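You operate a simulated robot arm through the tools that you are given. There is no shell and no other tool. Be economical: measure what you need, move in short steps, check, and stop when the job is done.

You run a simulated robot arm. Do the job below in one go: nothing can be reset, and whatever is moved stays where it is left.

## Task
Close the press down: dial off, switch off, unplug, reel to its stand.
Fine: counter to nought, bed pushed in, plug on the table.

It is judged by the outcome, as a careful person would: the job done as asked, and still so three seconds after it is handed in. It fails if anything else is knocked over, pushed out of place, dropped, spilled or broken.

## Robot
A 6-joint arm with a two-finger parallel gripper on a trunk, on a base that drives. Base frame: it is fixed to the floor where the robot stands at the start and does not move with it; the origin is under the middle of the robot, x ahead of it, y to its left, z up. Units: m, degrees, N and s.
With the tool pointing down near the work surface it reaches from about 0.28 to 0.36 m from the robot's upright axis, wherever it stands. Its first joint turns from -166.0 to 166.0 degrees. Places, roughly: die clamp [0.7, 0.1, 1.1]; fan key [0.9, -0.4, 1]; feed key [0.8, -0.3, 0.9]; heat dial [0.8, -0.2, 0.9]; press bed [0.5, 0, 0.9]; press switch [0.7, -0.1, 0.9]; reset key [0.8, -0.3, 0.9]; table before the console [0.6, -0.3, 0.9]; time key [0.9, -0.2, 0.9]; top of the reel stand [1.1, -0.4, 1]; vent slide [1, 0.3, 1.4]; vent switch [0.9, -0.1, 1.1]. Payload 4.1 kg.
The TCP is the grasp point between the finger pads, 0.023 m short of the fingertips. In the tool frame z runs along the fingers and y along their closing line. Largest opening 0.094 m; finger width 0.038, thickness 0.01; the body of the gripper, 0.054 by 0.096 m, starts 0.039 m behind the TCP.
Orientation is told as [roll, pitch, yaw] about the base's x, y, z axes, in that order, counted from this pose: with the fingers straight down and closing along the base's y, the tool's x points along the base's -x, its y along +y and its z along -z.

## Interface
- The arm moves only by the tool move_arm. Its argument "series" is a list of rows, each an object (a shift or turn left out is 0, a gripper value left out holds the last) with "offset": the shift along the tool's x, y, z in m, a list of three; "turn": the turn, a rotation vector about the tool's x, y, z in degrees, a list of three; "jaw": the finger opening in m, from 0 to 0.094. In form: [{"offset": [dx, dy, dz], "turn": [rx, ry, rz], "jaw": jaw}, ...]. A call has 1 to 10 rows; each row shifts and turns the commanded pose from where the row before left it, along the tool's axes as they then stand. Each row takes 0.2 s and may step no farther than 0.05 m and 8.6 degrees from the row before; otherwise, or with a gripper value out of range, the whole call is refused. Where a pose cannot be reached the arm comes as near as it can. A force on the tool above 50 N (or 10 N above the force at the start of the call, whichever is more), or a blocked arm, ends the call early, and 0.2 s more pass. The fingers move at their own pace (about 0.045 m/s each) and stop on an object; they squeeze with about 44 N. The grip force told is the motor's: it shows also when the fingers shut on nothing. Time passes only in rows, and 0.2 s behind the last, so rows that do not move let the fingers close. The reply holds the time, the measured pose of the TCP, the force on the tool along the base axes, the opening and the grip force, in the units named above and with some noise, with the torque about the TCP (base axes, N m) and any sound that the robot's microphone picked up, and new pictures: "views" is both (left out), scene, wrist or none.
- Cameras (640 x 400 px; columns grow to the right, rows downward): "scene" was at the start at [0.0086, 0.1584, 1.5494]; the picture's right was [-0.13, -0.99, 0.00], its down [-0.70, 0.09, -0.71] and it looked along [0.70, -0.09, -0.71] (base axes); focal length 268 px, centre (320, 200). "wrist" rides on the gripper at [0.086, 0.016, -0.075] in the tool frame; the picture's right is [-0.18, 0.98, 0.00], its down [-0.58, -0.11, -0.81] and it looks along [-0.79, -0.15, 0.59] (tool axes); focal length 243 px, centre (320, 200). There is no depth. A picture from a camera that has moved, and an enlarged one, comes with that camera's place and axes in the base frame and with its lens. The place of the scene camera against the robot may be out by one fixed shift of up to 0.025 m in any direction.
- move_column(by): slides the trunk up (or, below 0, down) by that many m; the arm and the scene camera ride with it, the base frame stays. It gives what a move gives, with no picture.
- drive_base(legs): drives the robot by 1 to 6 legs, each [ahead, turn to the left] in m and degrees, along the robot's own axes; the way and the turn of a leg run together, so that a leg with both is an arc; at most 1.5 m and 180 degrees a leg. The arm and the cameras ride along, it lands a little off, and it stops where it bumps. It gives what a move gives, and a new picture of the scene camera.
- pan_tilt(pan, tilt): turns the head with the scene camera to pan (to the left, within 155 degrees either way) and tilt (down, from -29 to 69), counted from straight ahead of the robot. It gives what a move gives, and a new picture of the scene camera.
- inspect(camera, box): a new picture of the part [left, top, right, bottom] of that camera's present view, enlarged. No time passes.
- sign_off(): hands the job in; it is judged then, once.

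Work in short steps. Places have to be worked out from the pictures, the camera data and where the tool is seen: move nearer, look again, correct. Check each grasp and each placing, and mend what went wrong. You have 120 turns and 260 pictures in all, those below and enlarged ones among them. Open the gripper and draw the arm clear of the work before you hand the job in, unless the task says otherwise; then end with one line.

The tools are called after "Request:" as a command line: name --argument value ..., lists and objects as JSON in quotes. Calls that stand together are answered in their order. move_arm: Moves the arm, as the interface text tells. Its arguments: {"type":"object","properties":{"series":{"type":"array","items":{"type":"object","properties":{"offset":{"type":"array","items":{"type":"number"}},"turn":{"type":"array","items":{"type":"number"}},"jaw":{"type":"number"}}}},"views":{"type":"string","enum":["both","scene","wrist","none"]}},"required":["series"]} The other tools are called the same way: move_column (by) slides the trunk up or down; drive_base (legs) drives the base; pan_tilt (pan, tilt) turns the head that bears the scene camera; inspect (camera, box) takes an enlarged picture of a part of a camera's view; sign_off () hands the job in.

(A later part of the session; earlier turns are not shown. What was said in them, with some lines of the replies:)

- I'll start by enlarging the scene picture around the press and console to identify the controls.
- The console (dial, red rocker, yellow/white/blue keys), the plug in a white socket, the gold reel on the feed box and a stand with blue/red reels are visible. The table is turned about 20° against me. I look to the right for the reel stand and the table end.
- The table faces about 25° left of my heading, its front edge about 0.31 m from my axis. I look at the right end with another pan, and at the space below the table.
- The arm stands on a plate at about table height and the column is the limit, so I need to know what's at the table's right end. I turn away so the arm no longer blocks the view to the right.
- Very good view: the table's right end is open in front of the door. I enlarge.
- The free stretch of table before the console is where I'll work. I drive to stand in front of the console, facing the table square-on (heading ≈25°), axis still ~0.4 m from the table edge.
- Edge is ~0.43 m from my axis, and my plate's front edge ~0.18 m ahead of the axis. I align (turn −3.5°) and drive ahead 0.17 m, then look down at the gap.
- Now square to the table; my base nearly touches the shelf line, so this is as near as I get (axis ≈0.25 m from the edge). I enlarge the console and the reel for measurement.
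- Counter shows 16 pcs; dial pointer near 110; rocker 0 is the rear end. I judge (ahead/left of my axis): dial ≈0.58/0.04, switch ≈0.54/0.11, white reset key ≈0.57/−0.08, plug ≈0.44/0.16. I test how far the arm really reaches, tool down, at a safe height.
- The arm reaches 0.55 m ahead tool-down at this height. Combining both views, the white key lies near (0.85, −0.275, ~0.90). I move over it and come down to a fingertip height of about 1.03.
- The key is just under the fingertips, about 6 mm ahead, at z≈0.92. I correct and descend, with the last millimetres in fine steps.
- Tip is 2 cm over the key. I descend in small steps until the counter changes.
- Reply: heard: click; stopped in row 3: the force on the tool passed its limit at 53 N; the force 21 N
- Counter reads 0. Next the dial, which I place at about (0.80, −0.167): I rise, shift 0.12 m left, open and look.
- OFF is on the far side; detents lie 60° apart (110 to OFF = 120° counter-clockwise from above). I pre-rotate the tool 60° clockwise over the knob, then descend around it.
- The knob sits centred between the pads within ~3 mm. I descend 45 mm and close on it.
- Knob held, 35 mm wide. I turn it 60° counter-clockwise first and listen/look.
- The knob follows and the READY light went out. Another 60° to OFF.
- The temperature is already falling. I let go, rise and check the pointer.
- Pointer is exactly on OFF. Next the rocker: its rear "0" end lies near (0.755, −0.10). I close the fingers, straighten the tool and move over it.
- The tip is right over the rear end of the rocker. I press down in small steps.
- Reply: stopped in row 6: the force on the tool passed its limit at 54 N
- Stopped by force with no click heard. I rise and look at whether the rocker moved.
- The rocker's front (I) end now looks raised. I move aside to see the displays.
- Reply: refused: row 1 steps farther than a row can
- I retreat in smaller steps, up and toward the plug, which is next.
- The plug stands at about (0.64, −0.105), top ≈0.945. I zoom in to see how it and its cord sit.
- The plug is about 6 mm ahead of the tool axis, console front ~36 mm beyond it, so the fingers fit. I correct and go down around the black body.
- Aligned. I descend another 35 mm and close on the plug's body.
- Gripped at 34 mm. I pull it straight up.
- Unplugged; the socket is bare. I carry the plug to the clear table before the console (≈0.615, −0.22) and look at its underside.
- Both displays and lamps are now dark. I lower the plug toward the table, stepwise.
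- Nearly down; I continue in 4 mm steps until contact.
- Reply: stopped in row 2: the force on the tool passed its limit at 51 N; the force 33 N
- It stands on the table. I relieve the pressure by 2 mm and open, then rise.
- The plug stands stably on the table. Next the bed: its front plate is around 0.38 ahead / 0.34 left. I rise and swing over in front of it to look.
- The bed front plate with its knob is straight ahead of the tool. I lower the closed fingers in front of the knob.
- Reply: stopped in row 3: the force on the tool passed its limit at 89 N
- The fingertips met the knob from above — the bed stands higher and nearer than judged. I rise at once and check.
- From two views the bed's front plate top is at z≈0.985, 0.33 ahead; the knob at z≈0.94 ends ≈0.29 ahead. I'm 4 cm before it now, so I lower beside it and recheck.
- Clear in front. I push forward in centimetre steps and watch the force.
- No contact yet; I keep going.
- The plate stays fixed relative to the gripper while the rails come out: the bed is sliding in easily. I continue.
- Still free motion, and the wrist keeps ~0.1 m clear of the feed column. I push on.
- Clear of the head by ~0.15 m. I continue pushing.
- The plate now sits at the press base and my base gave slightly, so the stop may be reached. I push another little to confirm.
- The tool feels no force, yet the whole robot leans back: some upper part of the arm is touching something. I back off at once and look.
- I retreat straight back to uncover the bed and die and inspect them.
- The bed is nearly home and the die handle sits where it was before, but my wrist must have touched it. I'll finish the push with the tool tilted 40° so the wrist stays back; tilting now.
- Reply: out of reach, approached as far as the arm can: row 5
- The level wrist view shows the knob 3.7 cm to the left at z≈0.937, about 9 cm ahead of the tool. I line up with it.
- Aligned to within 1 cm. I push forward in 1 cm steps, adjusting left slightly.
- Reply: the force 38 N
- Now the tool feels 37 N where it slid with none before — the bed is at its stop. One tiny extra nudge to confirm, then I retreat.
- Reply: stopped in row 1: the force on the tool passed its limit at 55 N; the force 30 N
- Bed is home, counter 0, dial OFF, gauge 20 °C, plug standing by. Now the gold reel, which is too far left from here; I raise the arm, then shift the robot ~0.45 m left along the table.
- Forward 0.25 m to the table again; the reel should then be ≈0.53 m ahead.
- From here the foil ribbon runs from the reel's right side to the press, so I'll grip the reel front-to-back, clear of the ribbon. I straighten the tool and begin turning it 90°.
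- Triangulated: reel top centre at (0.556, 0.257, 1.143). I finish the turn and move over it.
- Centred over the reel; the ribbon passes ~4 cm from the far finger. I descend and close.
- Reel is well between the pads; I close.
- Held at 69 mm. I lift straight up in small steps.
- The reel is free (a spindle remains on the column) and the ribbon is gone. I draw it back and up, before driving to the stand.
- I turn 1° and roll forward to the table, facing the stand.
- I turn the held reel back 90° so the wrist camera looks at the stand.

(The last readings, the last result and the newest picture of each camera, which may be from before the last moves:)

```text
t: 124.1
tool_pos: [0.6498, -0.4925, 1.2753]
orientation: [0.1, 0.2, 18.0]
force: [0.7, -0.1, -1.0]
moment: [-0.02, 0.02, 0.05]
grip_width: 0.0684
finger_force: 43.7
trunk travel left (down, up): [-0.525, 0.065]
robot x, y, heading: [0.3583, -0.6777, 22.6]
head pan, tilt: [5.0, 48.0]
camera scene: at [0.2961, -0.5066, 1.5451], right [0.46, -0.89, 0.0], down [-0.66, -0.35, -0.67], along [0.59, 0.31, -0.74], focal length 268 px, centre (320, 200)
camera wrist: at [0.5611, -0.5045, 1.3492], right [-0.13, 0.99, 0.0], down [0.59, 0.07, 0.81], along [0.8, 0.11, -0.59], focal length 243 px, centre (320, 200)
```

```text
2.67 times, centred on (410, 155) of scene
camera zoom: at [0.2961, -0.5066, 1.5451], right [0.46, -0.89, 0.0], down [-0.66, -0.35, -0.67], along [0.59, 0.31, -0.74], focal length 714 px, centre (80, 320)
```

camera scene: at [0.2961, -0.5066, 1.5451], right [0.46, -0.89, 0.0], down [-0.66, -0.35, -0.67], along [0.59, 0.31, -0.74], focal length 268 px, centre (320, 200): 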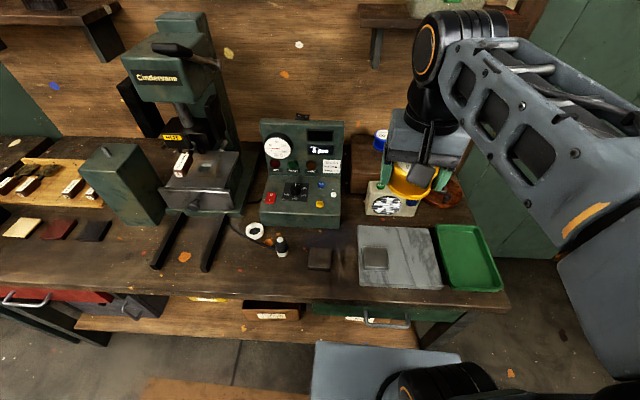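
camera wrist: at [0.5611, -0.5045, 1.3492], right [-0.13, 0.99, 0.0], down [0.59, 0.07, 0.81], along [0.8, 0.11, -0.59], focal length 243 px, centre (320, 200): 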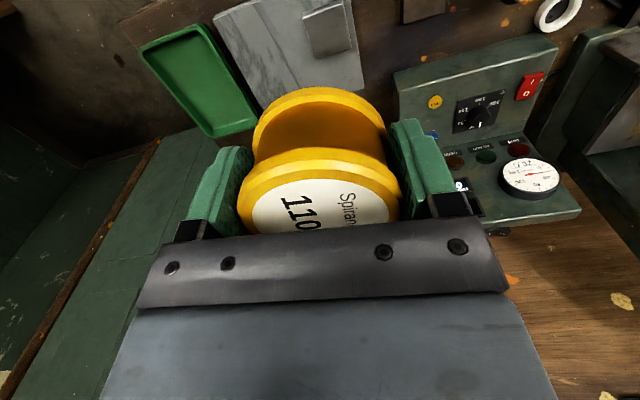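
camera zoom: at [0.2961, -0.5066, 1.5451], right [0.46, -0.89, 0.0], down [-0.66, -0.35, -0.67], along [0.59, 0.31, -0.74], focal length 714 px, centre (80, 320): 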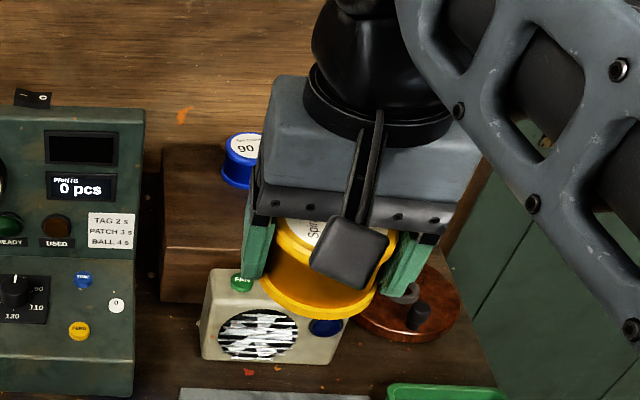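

The reel hides the stand. I swing the arm 0.16 m to the right to get a free view of it.

Request:
move_arm --series '[{"offset": [0.01, -0.04, 0]}, {"offset": [0.01, -0.04, 0]}, {"offset": [0.01, -0.04, 0]}, {"offset": [0.01, -0.04, 0]}]' --views "wrist"

Request:
inspect --camera "scene" --box '[320, 80, 500, 230]'

```text
t: 125.1
tool_pos: [0.66, -0.658, 1.2758]
orientation: [0.2, 0.1, 17.9]
force: [-0.5, -0.3, -1.1]
moment: [-0.01, -0.02, 0.0]
grip_width: 0.0687
finger_force: 43.6
trunk travel left (down, up): [-0.525, 0.065]
robot x, y, heading: [0.3569, -0.6767, 22.6]
head pan, tilt: [5.0, 48.0]
camera wrist: at [0.5726, -0.6695, 1.3488], right [-0.13, 0.99, 0.0], down [0.59, 0.07, 0.81], along [0.8, 0.1, -0.59], focal length 243 px, centre (320, 200)
```

wrist: 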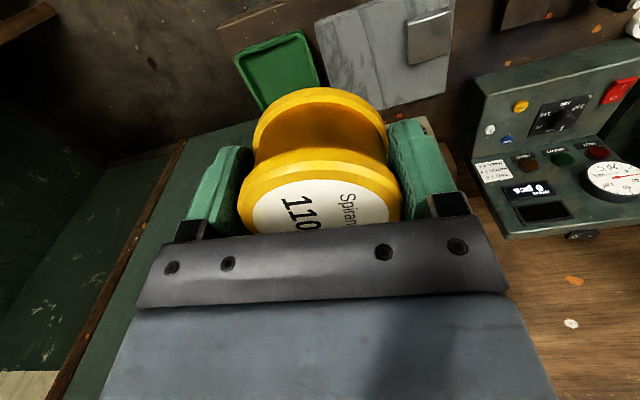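

```text
2.67 times, centred on (410, 155) of scene
camera zoom: at [0.2962, -0.507, 1.5451], right [0.46, -0.89, 0.0], down [-0.66, -0.34, -0.67], along [0.59, 0.31, -0.74], focal length 714 px, centre (80, 320)
```

zoom: 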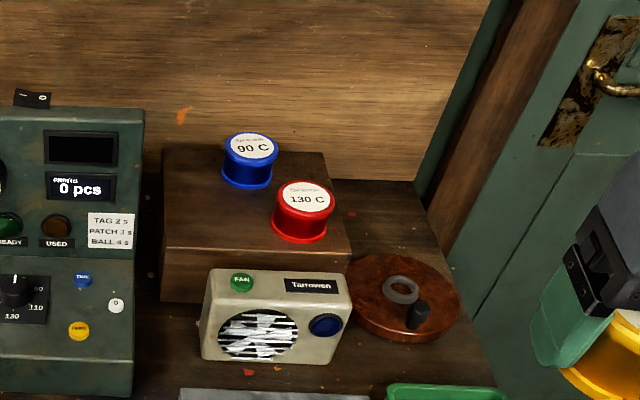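

Now the stand is clear: top ≈0.23 × 0.21 m with a free front-left quarter; I put the gold reel's spot near (1.01, −0.33). I straighten the yaw, lower to reel height ~1.13 and advance part way to test the reach.

Request:
move_arm --series '[{"offset": [0, 0, 0.045], "turn": [0, 0, -4.8]}, {"offset": [0, 0, 0.045]}, {"offset": [0, 0, 0.045]}, {"offset": [-0.045, 0.018, 0]}, {"offset": [-0.045, 0.018, 0]}, {"offset": [-0.045, 0.018, 0]}, {"offset": [-0.045, 0.018, 0]}, {"offset": [-0.045, 0.018, 0]}, {"offset": [-0.045, 0.018, 0]}]' --views "both"

Request:
inspect --camera "scene" --box '[320, 80, 500, 230]'

```text
t: 127.1
tool_pos: [0.8686, -0.4519, 1.1384]
orientation: [0.3, 0.1, 22.8]
force: [-0.7, 0.3, -2.0]
moment: [-0.02, -0.02, 0.0]
grip_width: 0.0687
finger_force: 44.1
trunk travel left (down, up): [-0.525, 0.065]
robot x, y, heading: [0.3592, -0.6747, 22.7]
head pan, tilt: [5.0, 48.0]
camera scene: at [0.2968, -0.506, 1.545], right [0.46, -0.89, 0.0], down [-0.66, -0.35, -0.67], along [0.59, 0.31, -0.74], focal length 268 px, centre (320, 200)
camera wrist: at [0.7817, -0.4707, 1.2131], right [-0.21, 0.98, 0.0], down [0.58, 0.12, 0.8], along [0.79, 0.17, -0.59], focal length 243 px, centre (320, 200)
```

scene: 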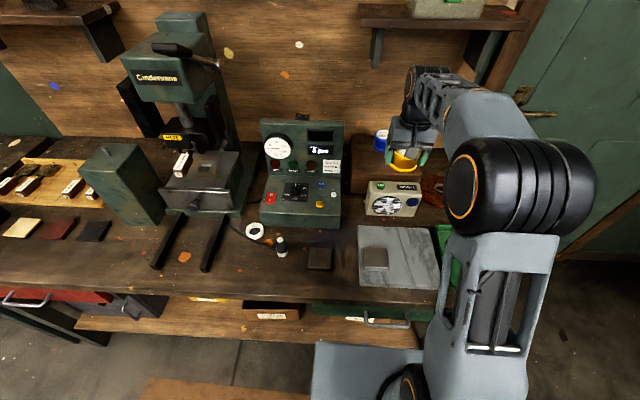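
wrist: 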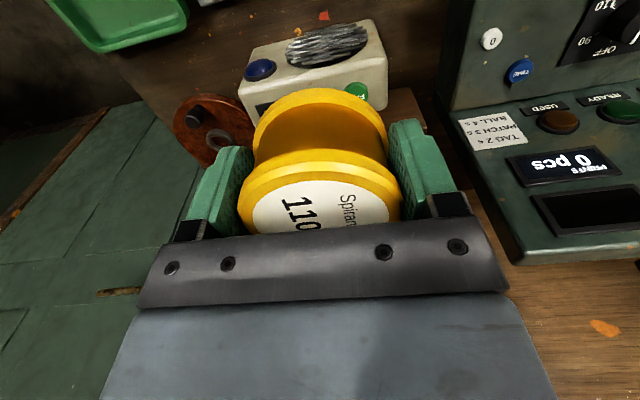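

```text
2.67 times, centred on (410, 155) of scene
camera zoom: at [0.2968, -0.506, 1.545], right [0.46, -0.89, 0.0], down [-0.66, -0.35, -0.67], along [0.59, 0.31, -0.74], focal length 714 px, centre (80, 320)
```

zoom: 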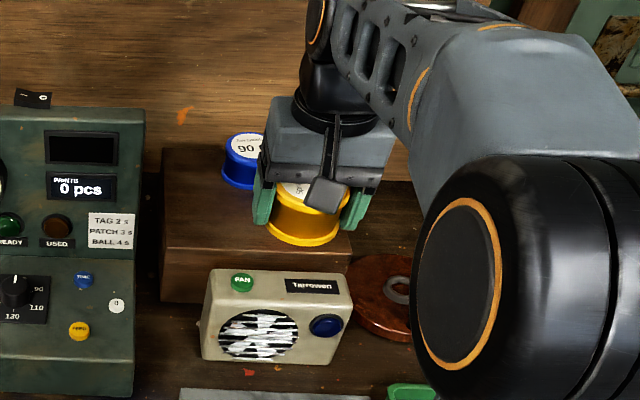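

The arm is fine here. Using the held reel to calibrate the view, the spot is near (1.015, −0.32). I go forward over the stand at this height, then left.

Request:
move_arm --series '[{"offset": [-0.0465, 0, 0]}, {"offset": [-0.0465, 0, 0]}, {"offset": [-0.0465, 0, 0]}]' --views "scene"

Request:
inspect --camera "scene" --box '[320, 60, 500, 210]'

```text
t: 127.9
tool_pos: [0.9758, -0.4084, 1.1329]
orientation: [0.2, 0.0, 22.7]
force: [-0.5, -0.3, 0.1]
moment: [0.0, 0.0, 0.0]
grip_width: 0.0687
finger_force: 43.9
out of reach, approached as far as the arm can: row 3
trunk travel left (down, up): [-0.525, 0.065]
robot x, y, heading: [0.3557, -0.6774, 22.7]
head pan, tilt: [5.0, 48.0]
camera scene: at [0.2939, -0.5077, 1.5452], right [0.46, -0.89, 0.0], down [-0.66, -0.34, -0.67], along [0.59, 0.31, -0.74], focal length 268 px, centre (320, 200)
```

scene: 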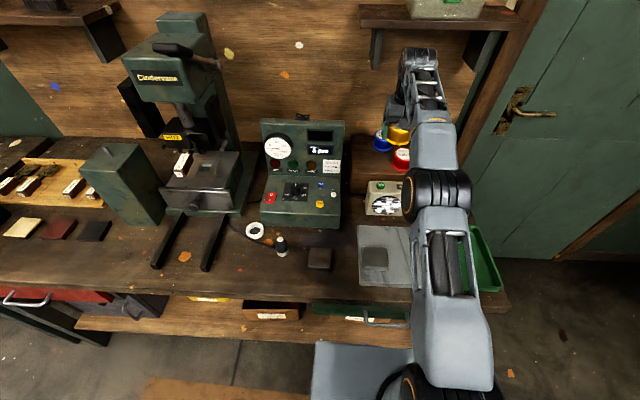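

```text
2.67 times, centred on (410, 135) of scene
camera zoom: at [0.2939, -0.5077, 1.5452], right [0.46, -0.89, 0.0], down [-0.66, -0.34, -0.67], along [0.59, 0.31, -0.74], focal length 714 px, centre (80, 373)
```

zoom: 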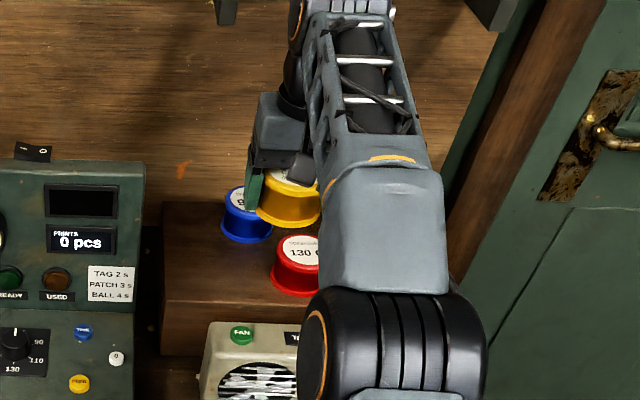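

Tool-down reach ends at 0.68 m at this height. Raising the trunk and working lower gains ~8 cm, enough for the spot. I back off 3 cm, go left, and raise the trunk.

Request:
move_arm --series '[{"offset": [0.03, 0.02, 0]}, {"offset": [0, 0.035, 0]}]' --views "none"

Request:
move_column --by 0.064

Request:
inspect --camera "scene" --box '[320, 60, 500, 210]'

```text
t: 128.5
tool_pos: [0.9293, -0.3673, 1.1325]
orientation: [0.1, 0.1, 22.6]
force: [-0.4, 0.4, -1.6]
moment: [0.0, -0.02, -0.02]
grip_width: 0.0685
finger_force: 43.4
trunk travel left (down, up): [-0.525, 0.065]
robot x, y, heading: [0.358, -0.679, 22.7]
head pan, tilt: [5.0, 48.0]
```

```text
t: 129.5
tool_pos: [0.929, -0.3667, 1.1954]
orientation: [0.2, 0.1, 22.7]
force: [-0.7, 0.1, -1.8]
moment: [0.02, -0.03, 0.0]
grip_width: 0.0688
finger_force: 43.9
trunk travel left (down, up): [-0.589, 0.001]
robot x, y, heading: [0.3554, -0.6757, 22.8]
head pan, tilt: [5.0, 48.0]
```

```text
2.67 times, centred on (410, 135) of scene
camera zoom: at [0.2964, -0.5063, 1.6091], right [0.46, -0.89, 0.0], down [-0.66, -0.35, -0.67], along [0.59, 0.31, -0.74], focal length 714 px, centre (80, 373)
```

zoom: 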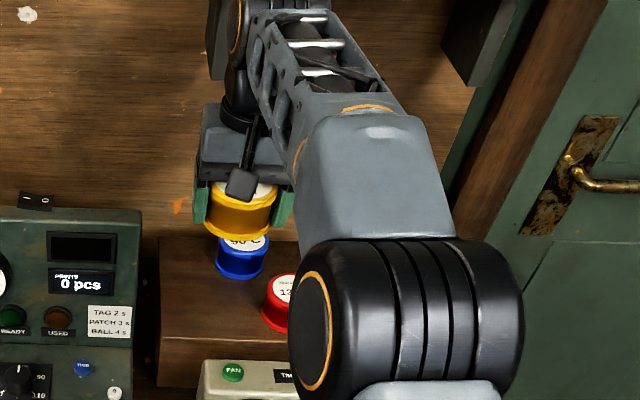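

Second view from higher gives reel tops ≈1.02, so the stand top is ≈0.96. I lower to 1.10 and go forward to the spot, staying above the other reels.

Request:
move_arm --series '[{"offset": [0, 0, 0.04]}, {"offset": [0, 0, 0.04]}, {"offset": [-0.03, 0.005, 0.012]}, {"offset": [-0.03, 0.005, 0]}, {"offset": [-0.02, 0, 0]}]' --views "wrist"

Request:
inspect --camera "scene" --box '[320, 60, 500, 210]'

```text
t: 130.7
tool_pos: [0.9727, -0.3395, 1.1033]
orientation: [0.2, 0.1, 22.7]
force: [1.4, 0.1, -1.3]
moment: [0.01, 0.01, -0.04]
grip_width: 0.0686
finger_force: 44.9
out of reach, approached as far as the arm can: row 4, 5
trunk travel left (down, up): [-0.589, 0.001]
robot x, y, heading: [0.36, -0.674, 23.0]
head pan, tilt: [5.0, 48.0]
camera wrist: at [0.8852, -0.3586, 1.1782], right [-0.21, 0.98, 0.0], down [0.58, 0.12, 0.8], along [0.79, 0.17, -0.59], focal length 243 px, centre (320, 200)
```

wrist: 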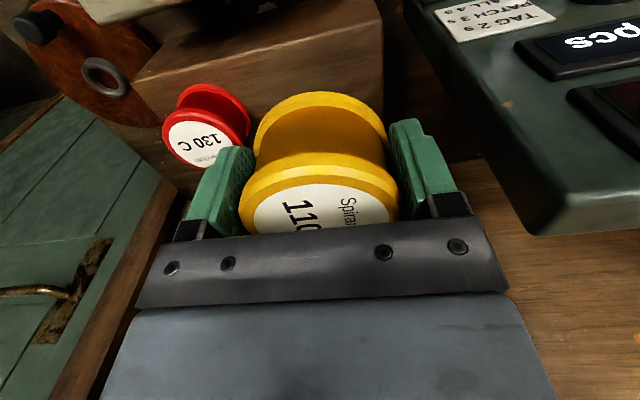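

```text
2.67 times, centred on (410, 135) of scene
camera zoom: at [0.297, -0.506, 1.609], right [0.46, -0.89, 0.0], down [-0.66, -0.35, -0.67], along [0.59, 0.31, -0.74], focal length 714 px, centre (80, 373)
```

zoom: 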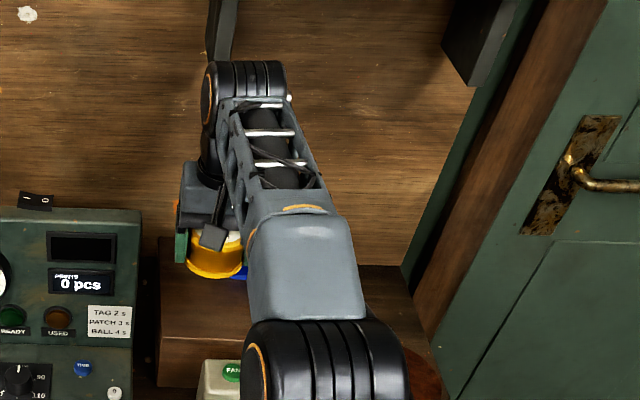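

Purely vertical, the arm tops out at ~0.70 m; I need ~0.73. A slight 12° forward tilt gains that, and the reel will settle flat from it. I tilt in place and then look at the reach.

Request:
move_arm --series '[{"offset": [0.02, 0, 0]}, {"offset": [0.02, 0, 0]}, {"turn": [0, -6, 0]}, {"turn": [0, -6, 0]}, {"offset": [-0.03, 0, 0.0064]}, {"offset": [-0.03, 0, 0.0064]}]' --views "wrist"

Request:
inspect --camera "scene" --box '[320, 60, 500, 210]'

```text
t: 132.1
tool_pos: [0.9933, -0.3312, 1.1027]
orientation: [0.3, -12.0, 22.6]
force: [-0.7, -1.0, -1.1]
moment: [-0.02, 0.01, 0.01]
grip_width: 0.0684
finger_force: 44.0
trunk travel left (down, up): [-0.589, 0.001]
robot x, y, heading: [0.3567, -0.6779, 22.6]
head pan, tilt: [5.0, 48.0]
camera wrist: at [0.893, -0.3558, 1.1581], right [-0.21, 0.98, 0.04], down [0.41, 0.05, 0.91], along [0.88, 0.21, -0.42], focal length 243 px, centre (320, 200)
```

wrist: 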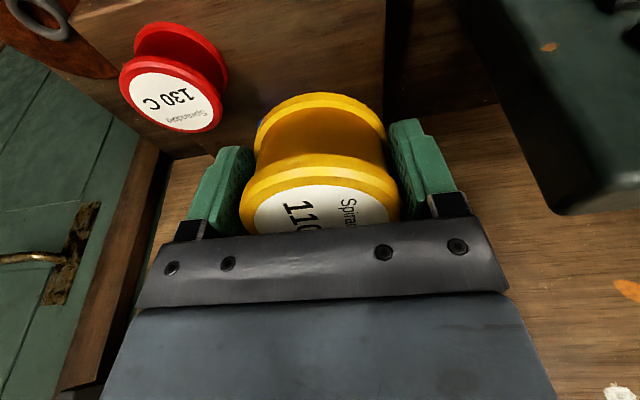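

```text
2.67 times, centred on (410, 135) of scene
camera zoom: at [0.2971, -0.506, 1.6091], right [0.46, -0.89, 0.0], down [-0.66, -0.35, -0.67], along [0.59, 0.31, -0.74], focal length 714 px, centre (80, 373)
```

zoom: 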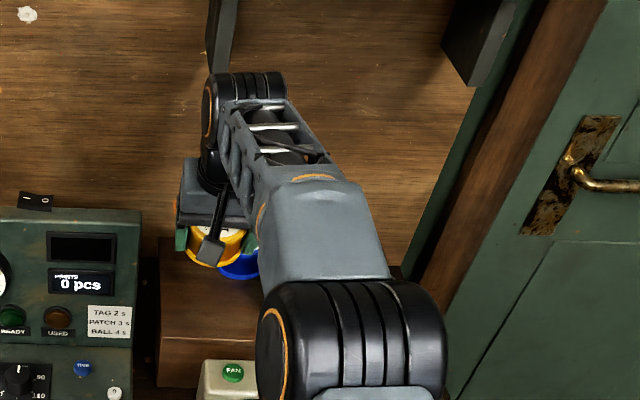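

Now within reach at 0.72 m, and the view gives: 5 cm to the stand's left edge, 11 cm to red and to blue. I lower while going 1.5 cm ahead, then look.

Request:
move_arm --series '[{"offset": [0.0, 0, 0.03]}, {"offset": [0.0, 0, 0.03]}, {"offset": [0, 0, 0.012]}]' --views "wrist"

Request:
inspect --camera "scene" --box '[320, 60, 500, 210]'

```text
t: 132.9
tool_pos: [1.0057, -0.3255, 1.0338]
orientation: [0.2, -12.0, 22.6]
force: [-0.9, 1.1, -1.7]
moment: [0.01, 0.0, -0.01]
grip_width: 0.0683
finger_force: 43.3
trunk travel left (down, up): [-0.589, 0.001]
robot x, y, heading: [0.3596, -0.6791, 22.8]
head pan, tilt: [5.0, 48.0]
camera wrist: at [0.9059, -0.3502, 1.0887], right [-0.21, 0.98, 0.04], down [0.41, 0.05, 0.91], along [0.89, 0.21, -0.41], focal length 243 px, centre (320, 200)
```

wrist: 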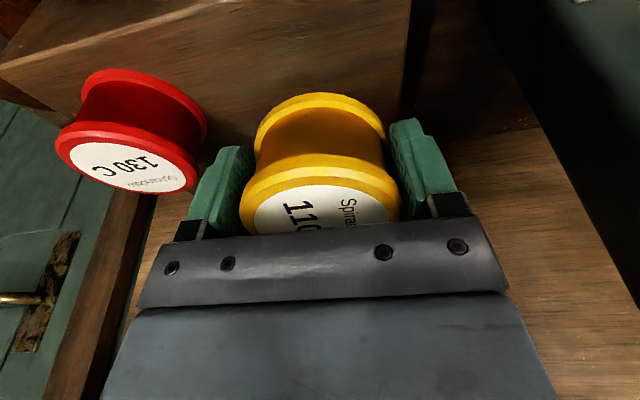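

```text
2.67 times, centred on (410, 135) of scene
camera zoom: at [0.2963, -0.5065, 1.6091], right [0.46, -0.89, 0.0], down [-0.66, -0.35, -0.67], along [0.59, 0.31, -0.74], focal length 714 px, centre (80, 373)
```

zoom: 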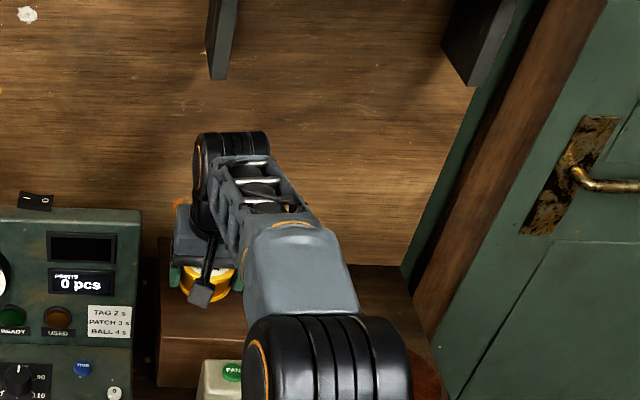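

The stand's front edge is ~4.5 cm in front of the reel's centre, left edge ~5 cm: good spot. I descend in fine steps to contact.

Request:
move_arm --series '[{"offset": [-0.003, 0, 0.012]}, {"offset": [0, 0, 0.006]}, {"offset": [0, 0, 0.005]}, {"offset": [0, 0, 0.004]}]' --views "wrist"

```text
t: 133.9
tool_pos: [1.0129, -0.3223, 1.0085]
orientation: [0.2, -11.9, 22.6]
force: [-0.4, 0.1, -1.5]
moment: [-0.02, 0.0, 0.01]
grip_width: 0.0689
finger_force: 43.8
trunk travel left (down, up): [-0.589, 0.001]
robot x, y, heading: [0.3598, -0.6791, 22.8]
head pan, tilt: [5.0, 48.0]
camera wrist: at [0.9139, -0.3472, 1.0632], right [-0.21, 0.98, 0.04], down [0.41, 0.05, 0.91], along [0.89, 0.21, -0.42], focal length 243 px, centre (320, 200)
```

wrist: 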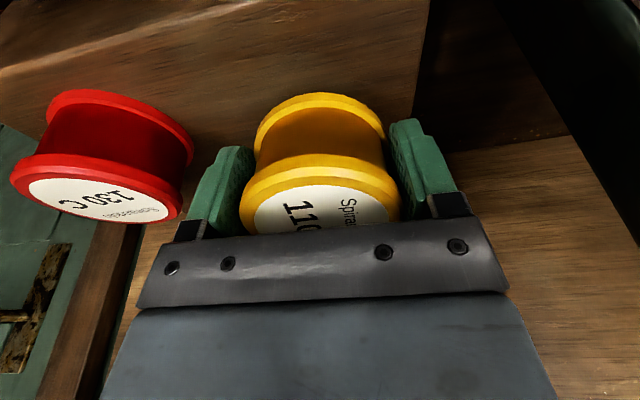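

No contact yet; continue gently.

Request:
move_arm --series '[{"offset": [0, 0, 0.004]}, {"offset": [0, 0, 0.004]}, {"offset": [0, 0, 0.003]}]' --views "none"

```text
t: 134.7
tool_pos: [1.0147, -0.3212, 0.9968]
orientation: [0.3, -11.8, 22.6]
force: [-0.8, 0.8, -1.8]
moment: [-0.03, 0.05, 0.0]
grip_width: 0.0689
finger_force: 43.8
trunk travel left (down, up): [-0.589, 0.001]
robot x, y, heading: [0.3567, -0.6768, 22.6]
head pan, tilt: [5.0, 48.0]
```

Request:
move_arm --series '[{"offset": [0, 0, 0.004]}, {"offset": [0, 0, 0.004]}, {"offset": [0, 0, 0.003]}]' --views "wrist"

```text
t: 135.5
tool_pos: [1.0165, -0.321, 0.991]
orientation: [0.1, -12.3, 22.5]
force: [-2.1, -2.1, 14.5]
moment: [-0.24, 0.45, 0.02]
grip_width: 0.0687
finger_force: 44.3
trunk travel left (down, up): [-0.589, 0.001]
robot x, y, heading: [0.3558, -0.677, 22.5]
head pan, tilt: [5.0, 48.0]
camera wrist: at [0.9168, -0.3458, 1.0448], right [-0.21, 0.98, 0.04], down [0.41, 0.05, 0.91], along [0.89, 0.21, -0.41], focal length 243 px, centre (320, 200)
```

wrist: 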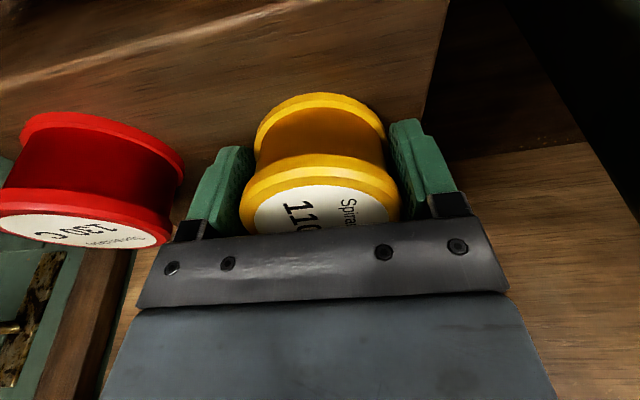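

Contact with the stand (14 N). I relieve a little and open the fingers by 1 cm each side.

Request:
move_arm --series '[{"offset": [0, 0, -0.002]}, {"jaw": 0.073}, {"jaw": 0.086}, {}, {}]' --views "wrist"

```text
t: 136.7
tool_pos: [1.0179, -0.3213, 0.9889]
orientation: [0.1, -12.0, 22.4]
force: [0.4, -0.1, 0.3]
moment: [-0.01, -0.04, -0.02]
grip_width: 0.0859
finger_force: 0.2
trunk travel left (down, up): [-0.589, 0.001]
robot x, y, heading: [0.3541, -0.6772, 22.8]
head pan, tilt: [5.0, 48.0]
camera wrist: at [0.9174, -0.3452, 1.0434], right [-0.21, 0.98, 0.04], down [0.41, 0.05, 0.91], along [0.89, 0.21, -0.41], focal length 243 px, centre (320, 200)
```

wrist: 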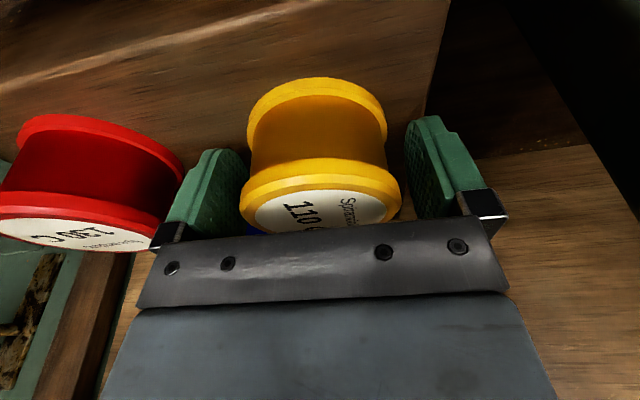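

The reel has settled flat. I withdraw straight along the tool.

Request:
move_arm --series '[{"offset": [0, 0, -0.015]}, {"offset": [0, 0, -0.03]}, {"offset": [0, 0, -0.04]}, {"offset": [0.03, 0, -0.03]}, {"offset": [0.04, 0, -0.02]}, {"offset": [0.045, 0, 0]}, {"offset": [0.04, -0.03, 0]}, {"offset": [0.03, -0.04, 0]}, {"offset": [0.03, -0.04, 0]}]' --views "wrist"

Request:
inspect --camera "scene" --box '[200, 60, 500, 250]'

```text
t: 138.7
tool_pos: [0.8395, -0.516, 1.0769]
orientation: [0.3, -11.9, 22.6]
force: [-0.9, -0.8, 0.6]
moment: [0.02, -0.01, -0.03]
grip_width: 0.0858
finger_force: 0.0
trunk travel left (down, up): [-0.589, 0.001]
robot x, y, heading: [0.36, -0.6768, 22.8]
head pan, tilt: [5.0, 48.0]
camera wrist: at [0.7395, -0.5407, 1.1304], right [-0.21, 0.98, 0.04], down [0.41, 0.05, 0.91], along [0.89, 0.21, -0.41], focal length 243 px, centre (320, 200)
```

wrist: 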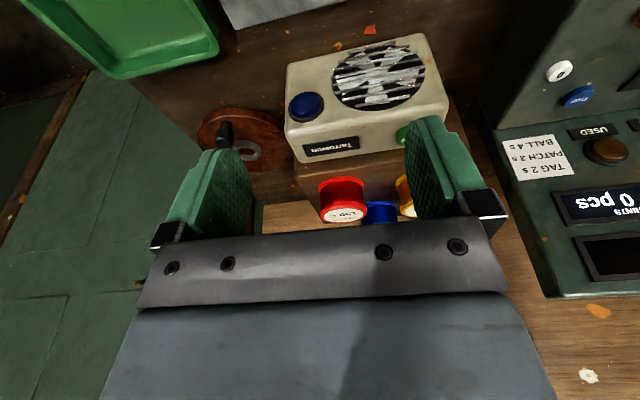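

```text
2.11 times, centred on (350, 155) of scene
camera zoom: at [0.2959, -0.5072, 1.6091], right [0.46, -0.89, 0.0], down [-0.66, -0.34, -0.67], along [0.59, 0.31, -0.74], focal length 564 px, centre (257, 295)
```

zoom: 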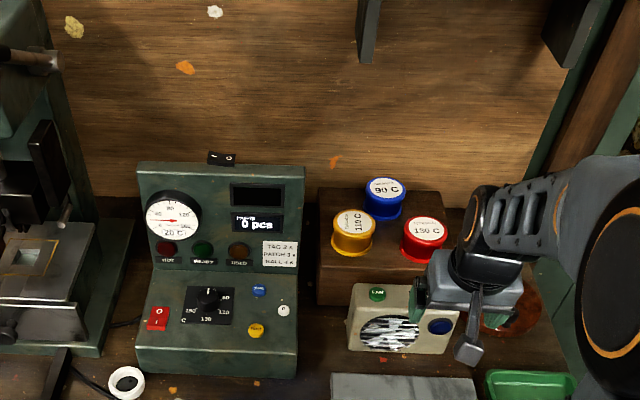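

All three reels stand upright on the stand. I raise and draw the arm back, then check the switch, plug and bed.

Request:
move_arm --series '[{"offset": [0.01, 0, -0.045]}, {"offset": [0.02, 0, -0.045]}, {"offset": [0.04, 0, -0.03]}, {"offset": [0.045, 0, -0.01]}, {"offset": [0.045, 0, 0]}, {"offset": [0.045, 0, 0]}]' --views "none"

Request:
drive_base --legs '[[-0.3, 0]]'

Request:
pan_tilt --pan 25 --tilt 40

Request:
inspect --camera "scene" --box '[220, 80, 480, 260]'

```text
t: 140.1
tool_pos: [0.63, -0.6025, 1.1605]
orientation: [0.3, -11.9, 22.8]
force: [0.0, 0.6, -0.4]
moment: [-0.02, -0.06, -0.01]
grip_width: 0.0859
finger_force: 0.1
trunk travel left (down, up): [-0.589, 0.001]
robot x, y, heading: [0.3589, -0.6741, 22.7]
head pan, tilt: [5.0, 48.0]
```

```text
t: 142.1
tool_pos: [0.356, -0.7176, 1.1604]
orientation: [0.3, -11.9, 22.6]
force: [-0.6, -0.6, -0.7]
moment: [0.0, 0.01, 0.0]
grip_width: 0.0861
finger_force: 0.1
trunk travel left (down, up): [-0.589, 0.001]
robot x, y, heading: [0.0829, -0.7921, 22.7]
head pan, tilt: [5.0, 48.0]
camera scene: at [0.0201, -0.6217, 1.6091], right [0.46, -0.89, 0.0], down [-0.66, -0.34, -0.67], along [0.59, 0.31, -0.74], focal length 268 px, centre (320, 200)
```

scene: 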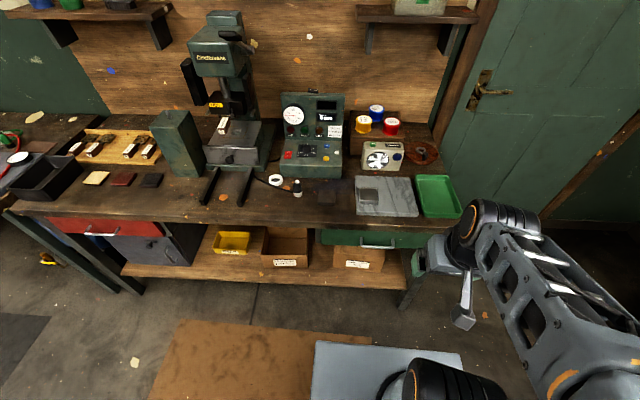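

```text
t: 143.0
tool_pos: [0.3555, -0.7174, 1.1608]
orientation: [0.2, -11.8, 22.6]
force: [-0.4, 0.3, 0.4]
moment: [0.0, -0.03, -0.04]
grip_width: 0.086
finger_force: 0.1
trunk travel left (down, up): [-0.589, 0.001]
robot x, y, heading: [0.0866, -0.7913, 22.7]
head pan, tilt: [25.0, 40.0]
camera scene: at [0.0084, -0.5952, 1.6205], right [0.74, -0.68, 0.0], down [-0.43, -0.47, -0.77], along [0.52, 0.56, -0.64], focal length 268 px, centre (320, 200)
```

scene: 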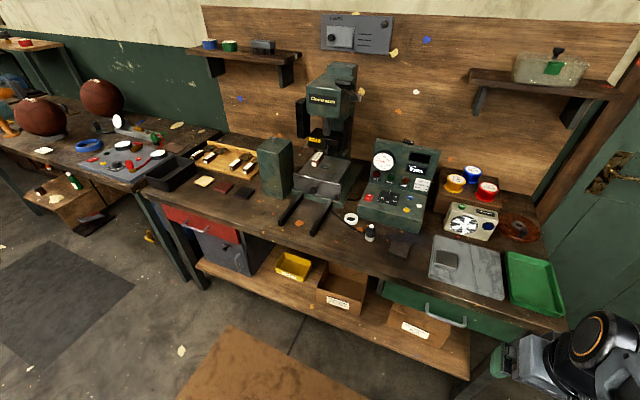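

```text
2.22 times, centred on (350, 170) of scene
camera zoom: at [0.0084, -0.5952, 1.6205], right [0.74, -0.68, 0.0], down [-0.43, -0.47, -0.77], along [0.52, 0.56, -0.64], focal length 595 px, centre (253, 267)
```

zoom: 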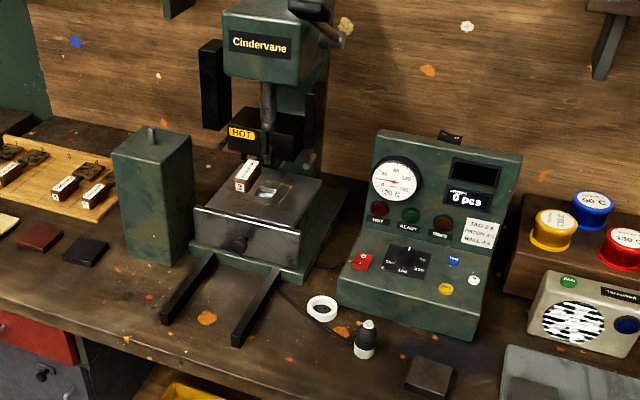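

Everything looks in place. I check the rocker and bed closely.

Request:
inspect --camera "scene" --box '[355, 175, 425, 225]'

Request:
inspect --camera "scene" --box '[270, 110, 370, 240]'

```text
8.00 times, centred on (390, 200) of scene
camera zoom: at [0.0084, -0.5952, 1.6205], right [0.74, -0.68, 0.0], down [-0.43, -0.47, -0.77], along [0.52, 0.56, -0.64], focal length 2142 px, centre (-240, 200)
```

zoom: 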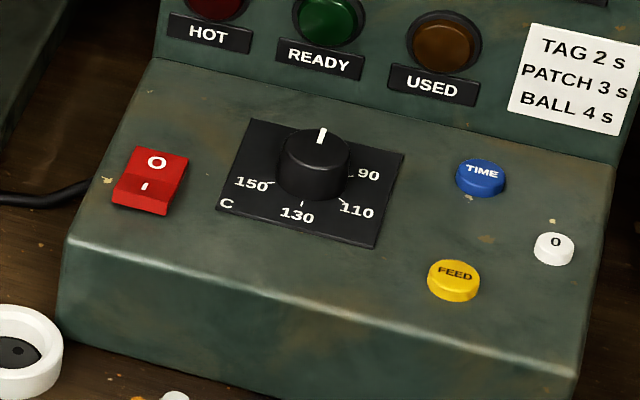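

```text
3.08 times, centred on (320, 175) of scene
camera zoom: at [0.0084, -0.5952, 1.6205], right [0.74, -0.68, 0.0], down [-0.43, -0.47, -0.77], along [0.52, 0.56, -0.64], focal length 824 px, centre (320, 277)
```

zoom: 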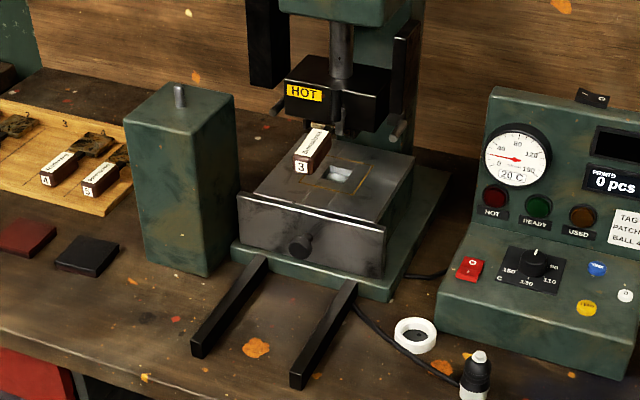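

Dial is on OFF, the rocker has its 0 end down and I end raised, and the counter reads 0. The bed is home, the plug is on the table, the gold reel is on the stand, and the arm is clear with the gripper open. I hand in.

Request:
sign_off

```text
The job is handed in.
```

The press is closed down: dial off, switch off, plug out and standing on the table, bed pushed in, counter at 0, and the gold reel on its stand. While pushing the bed in, my wrist probably touched the die handle and the fingertips pressed on the bed knob; both looked in place afterwards. No click was heard from the switch, so "off" is judged from the rocker's position in the pictures.
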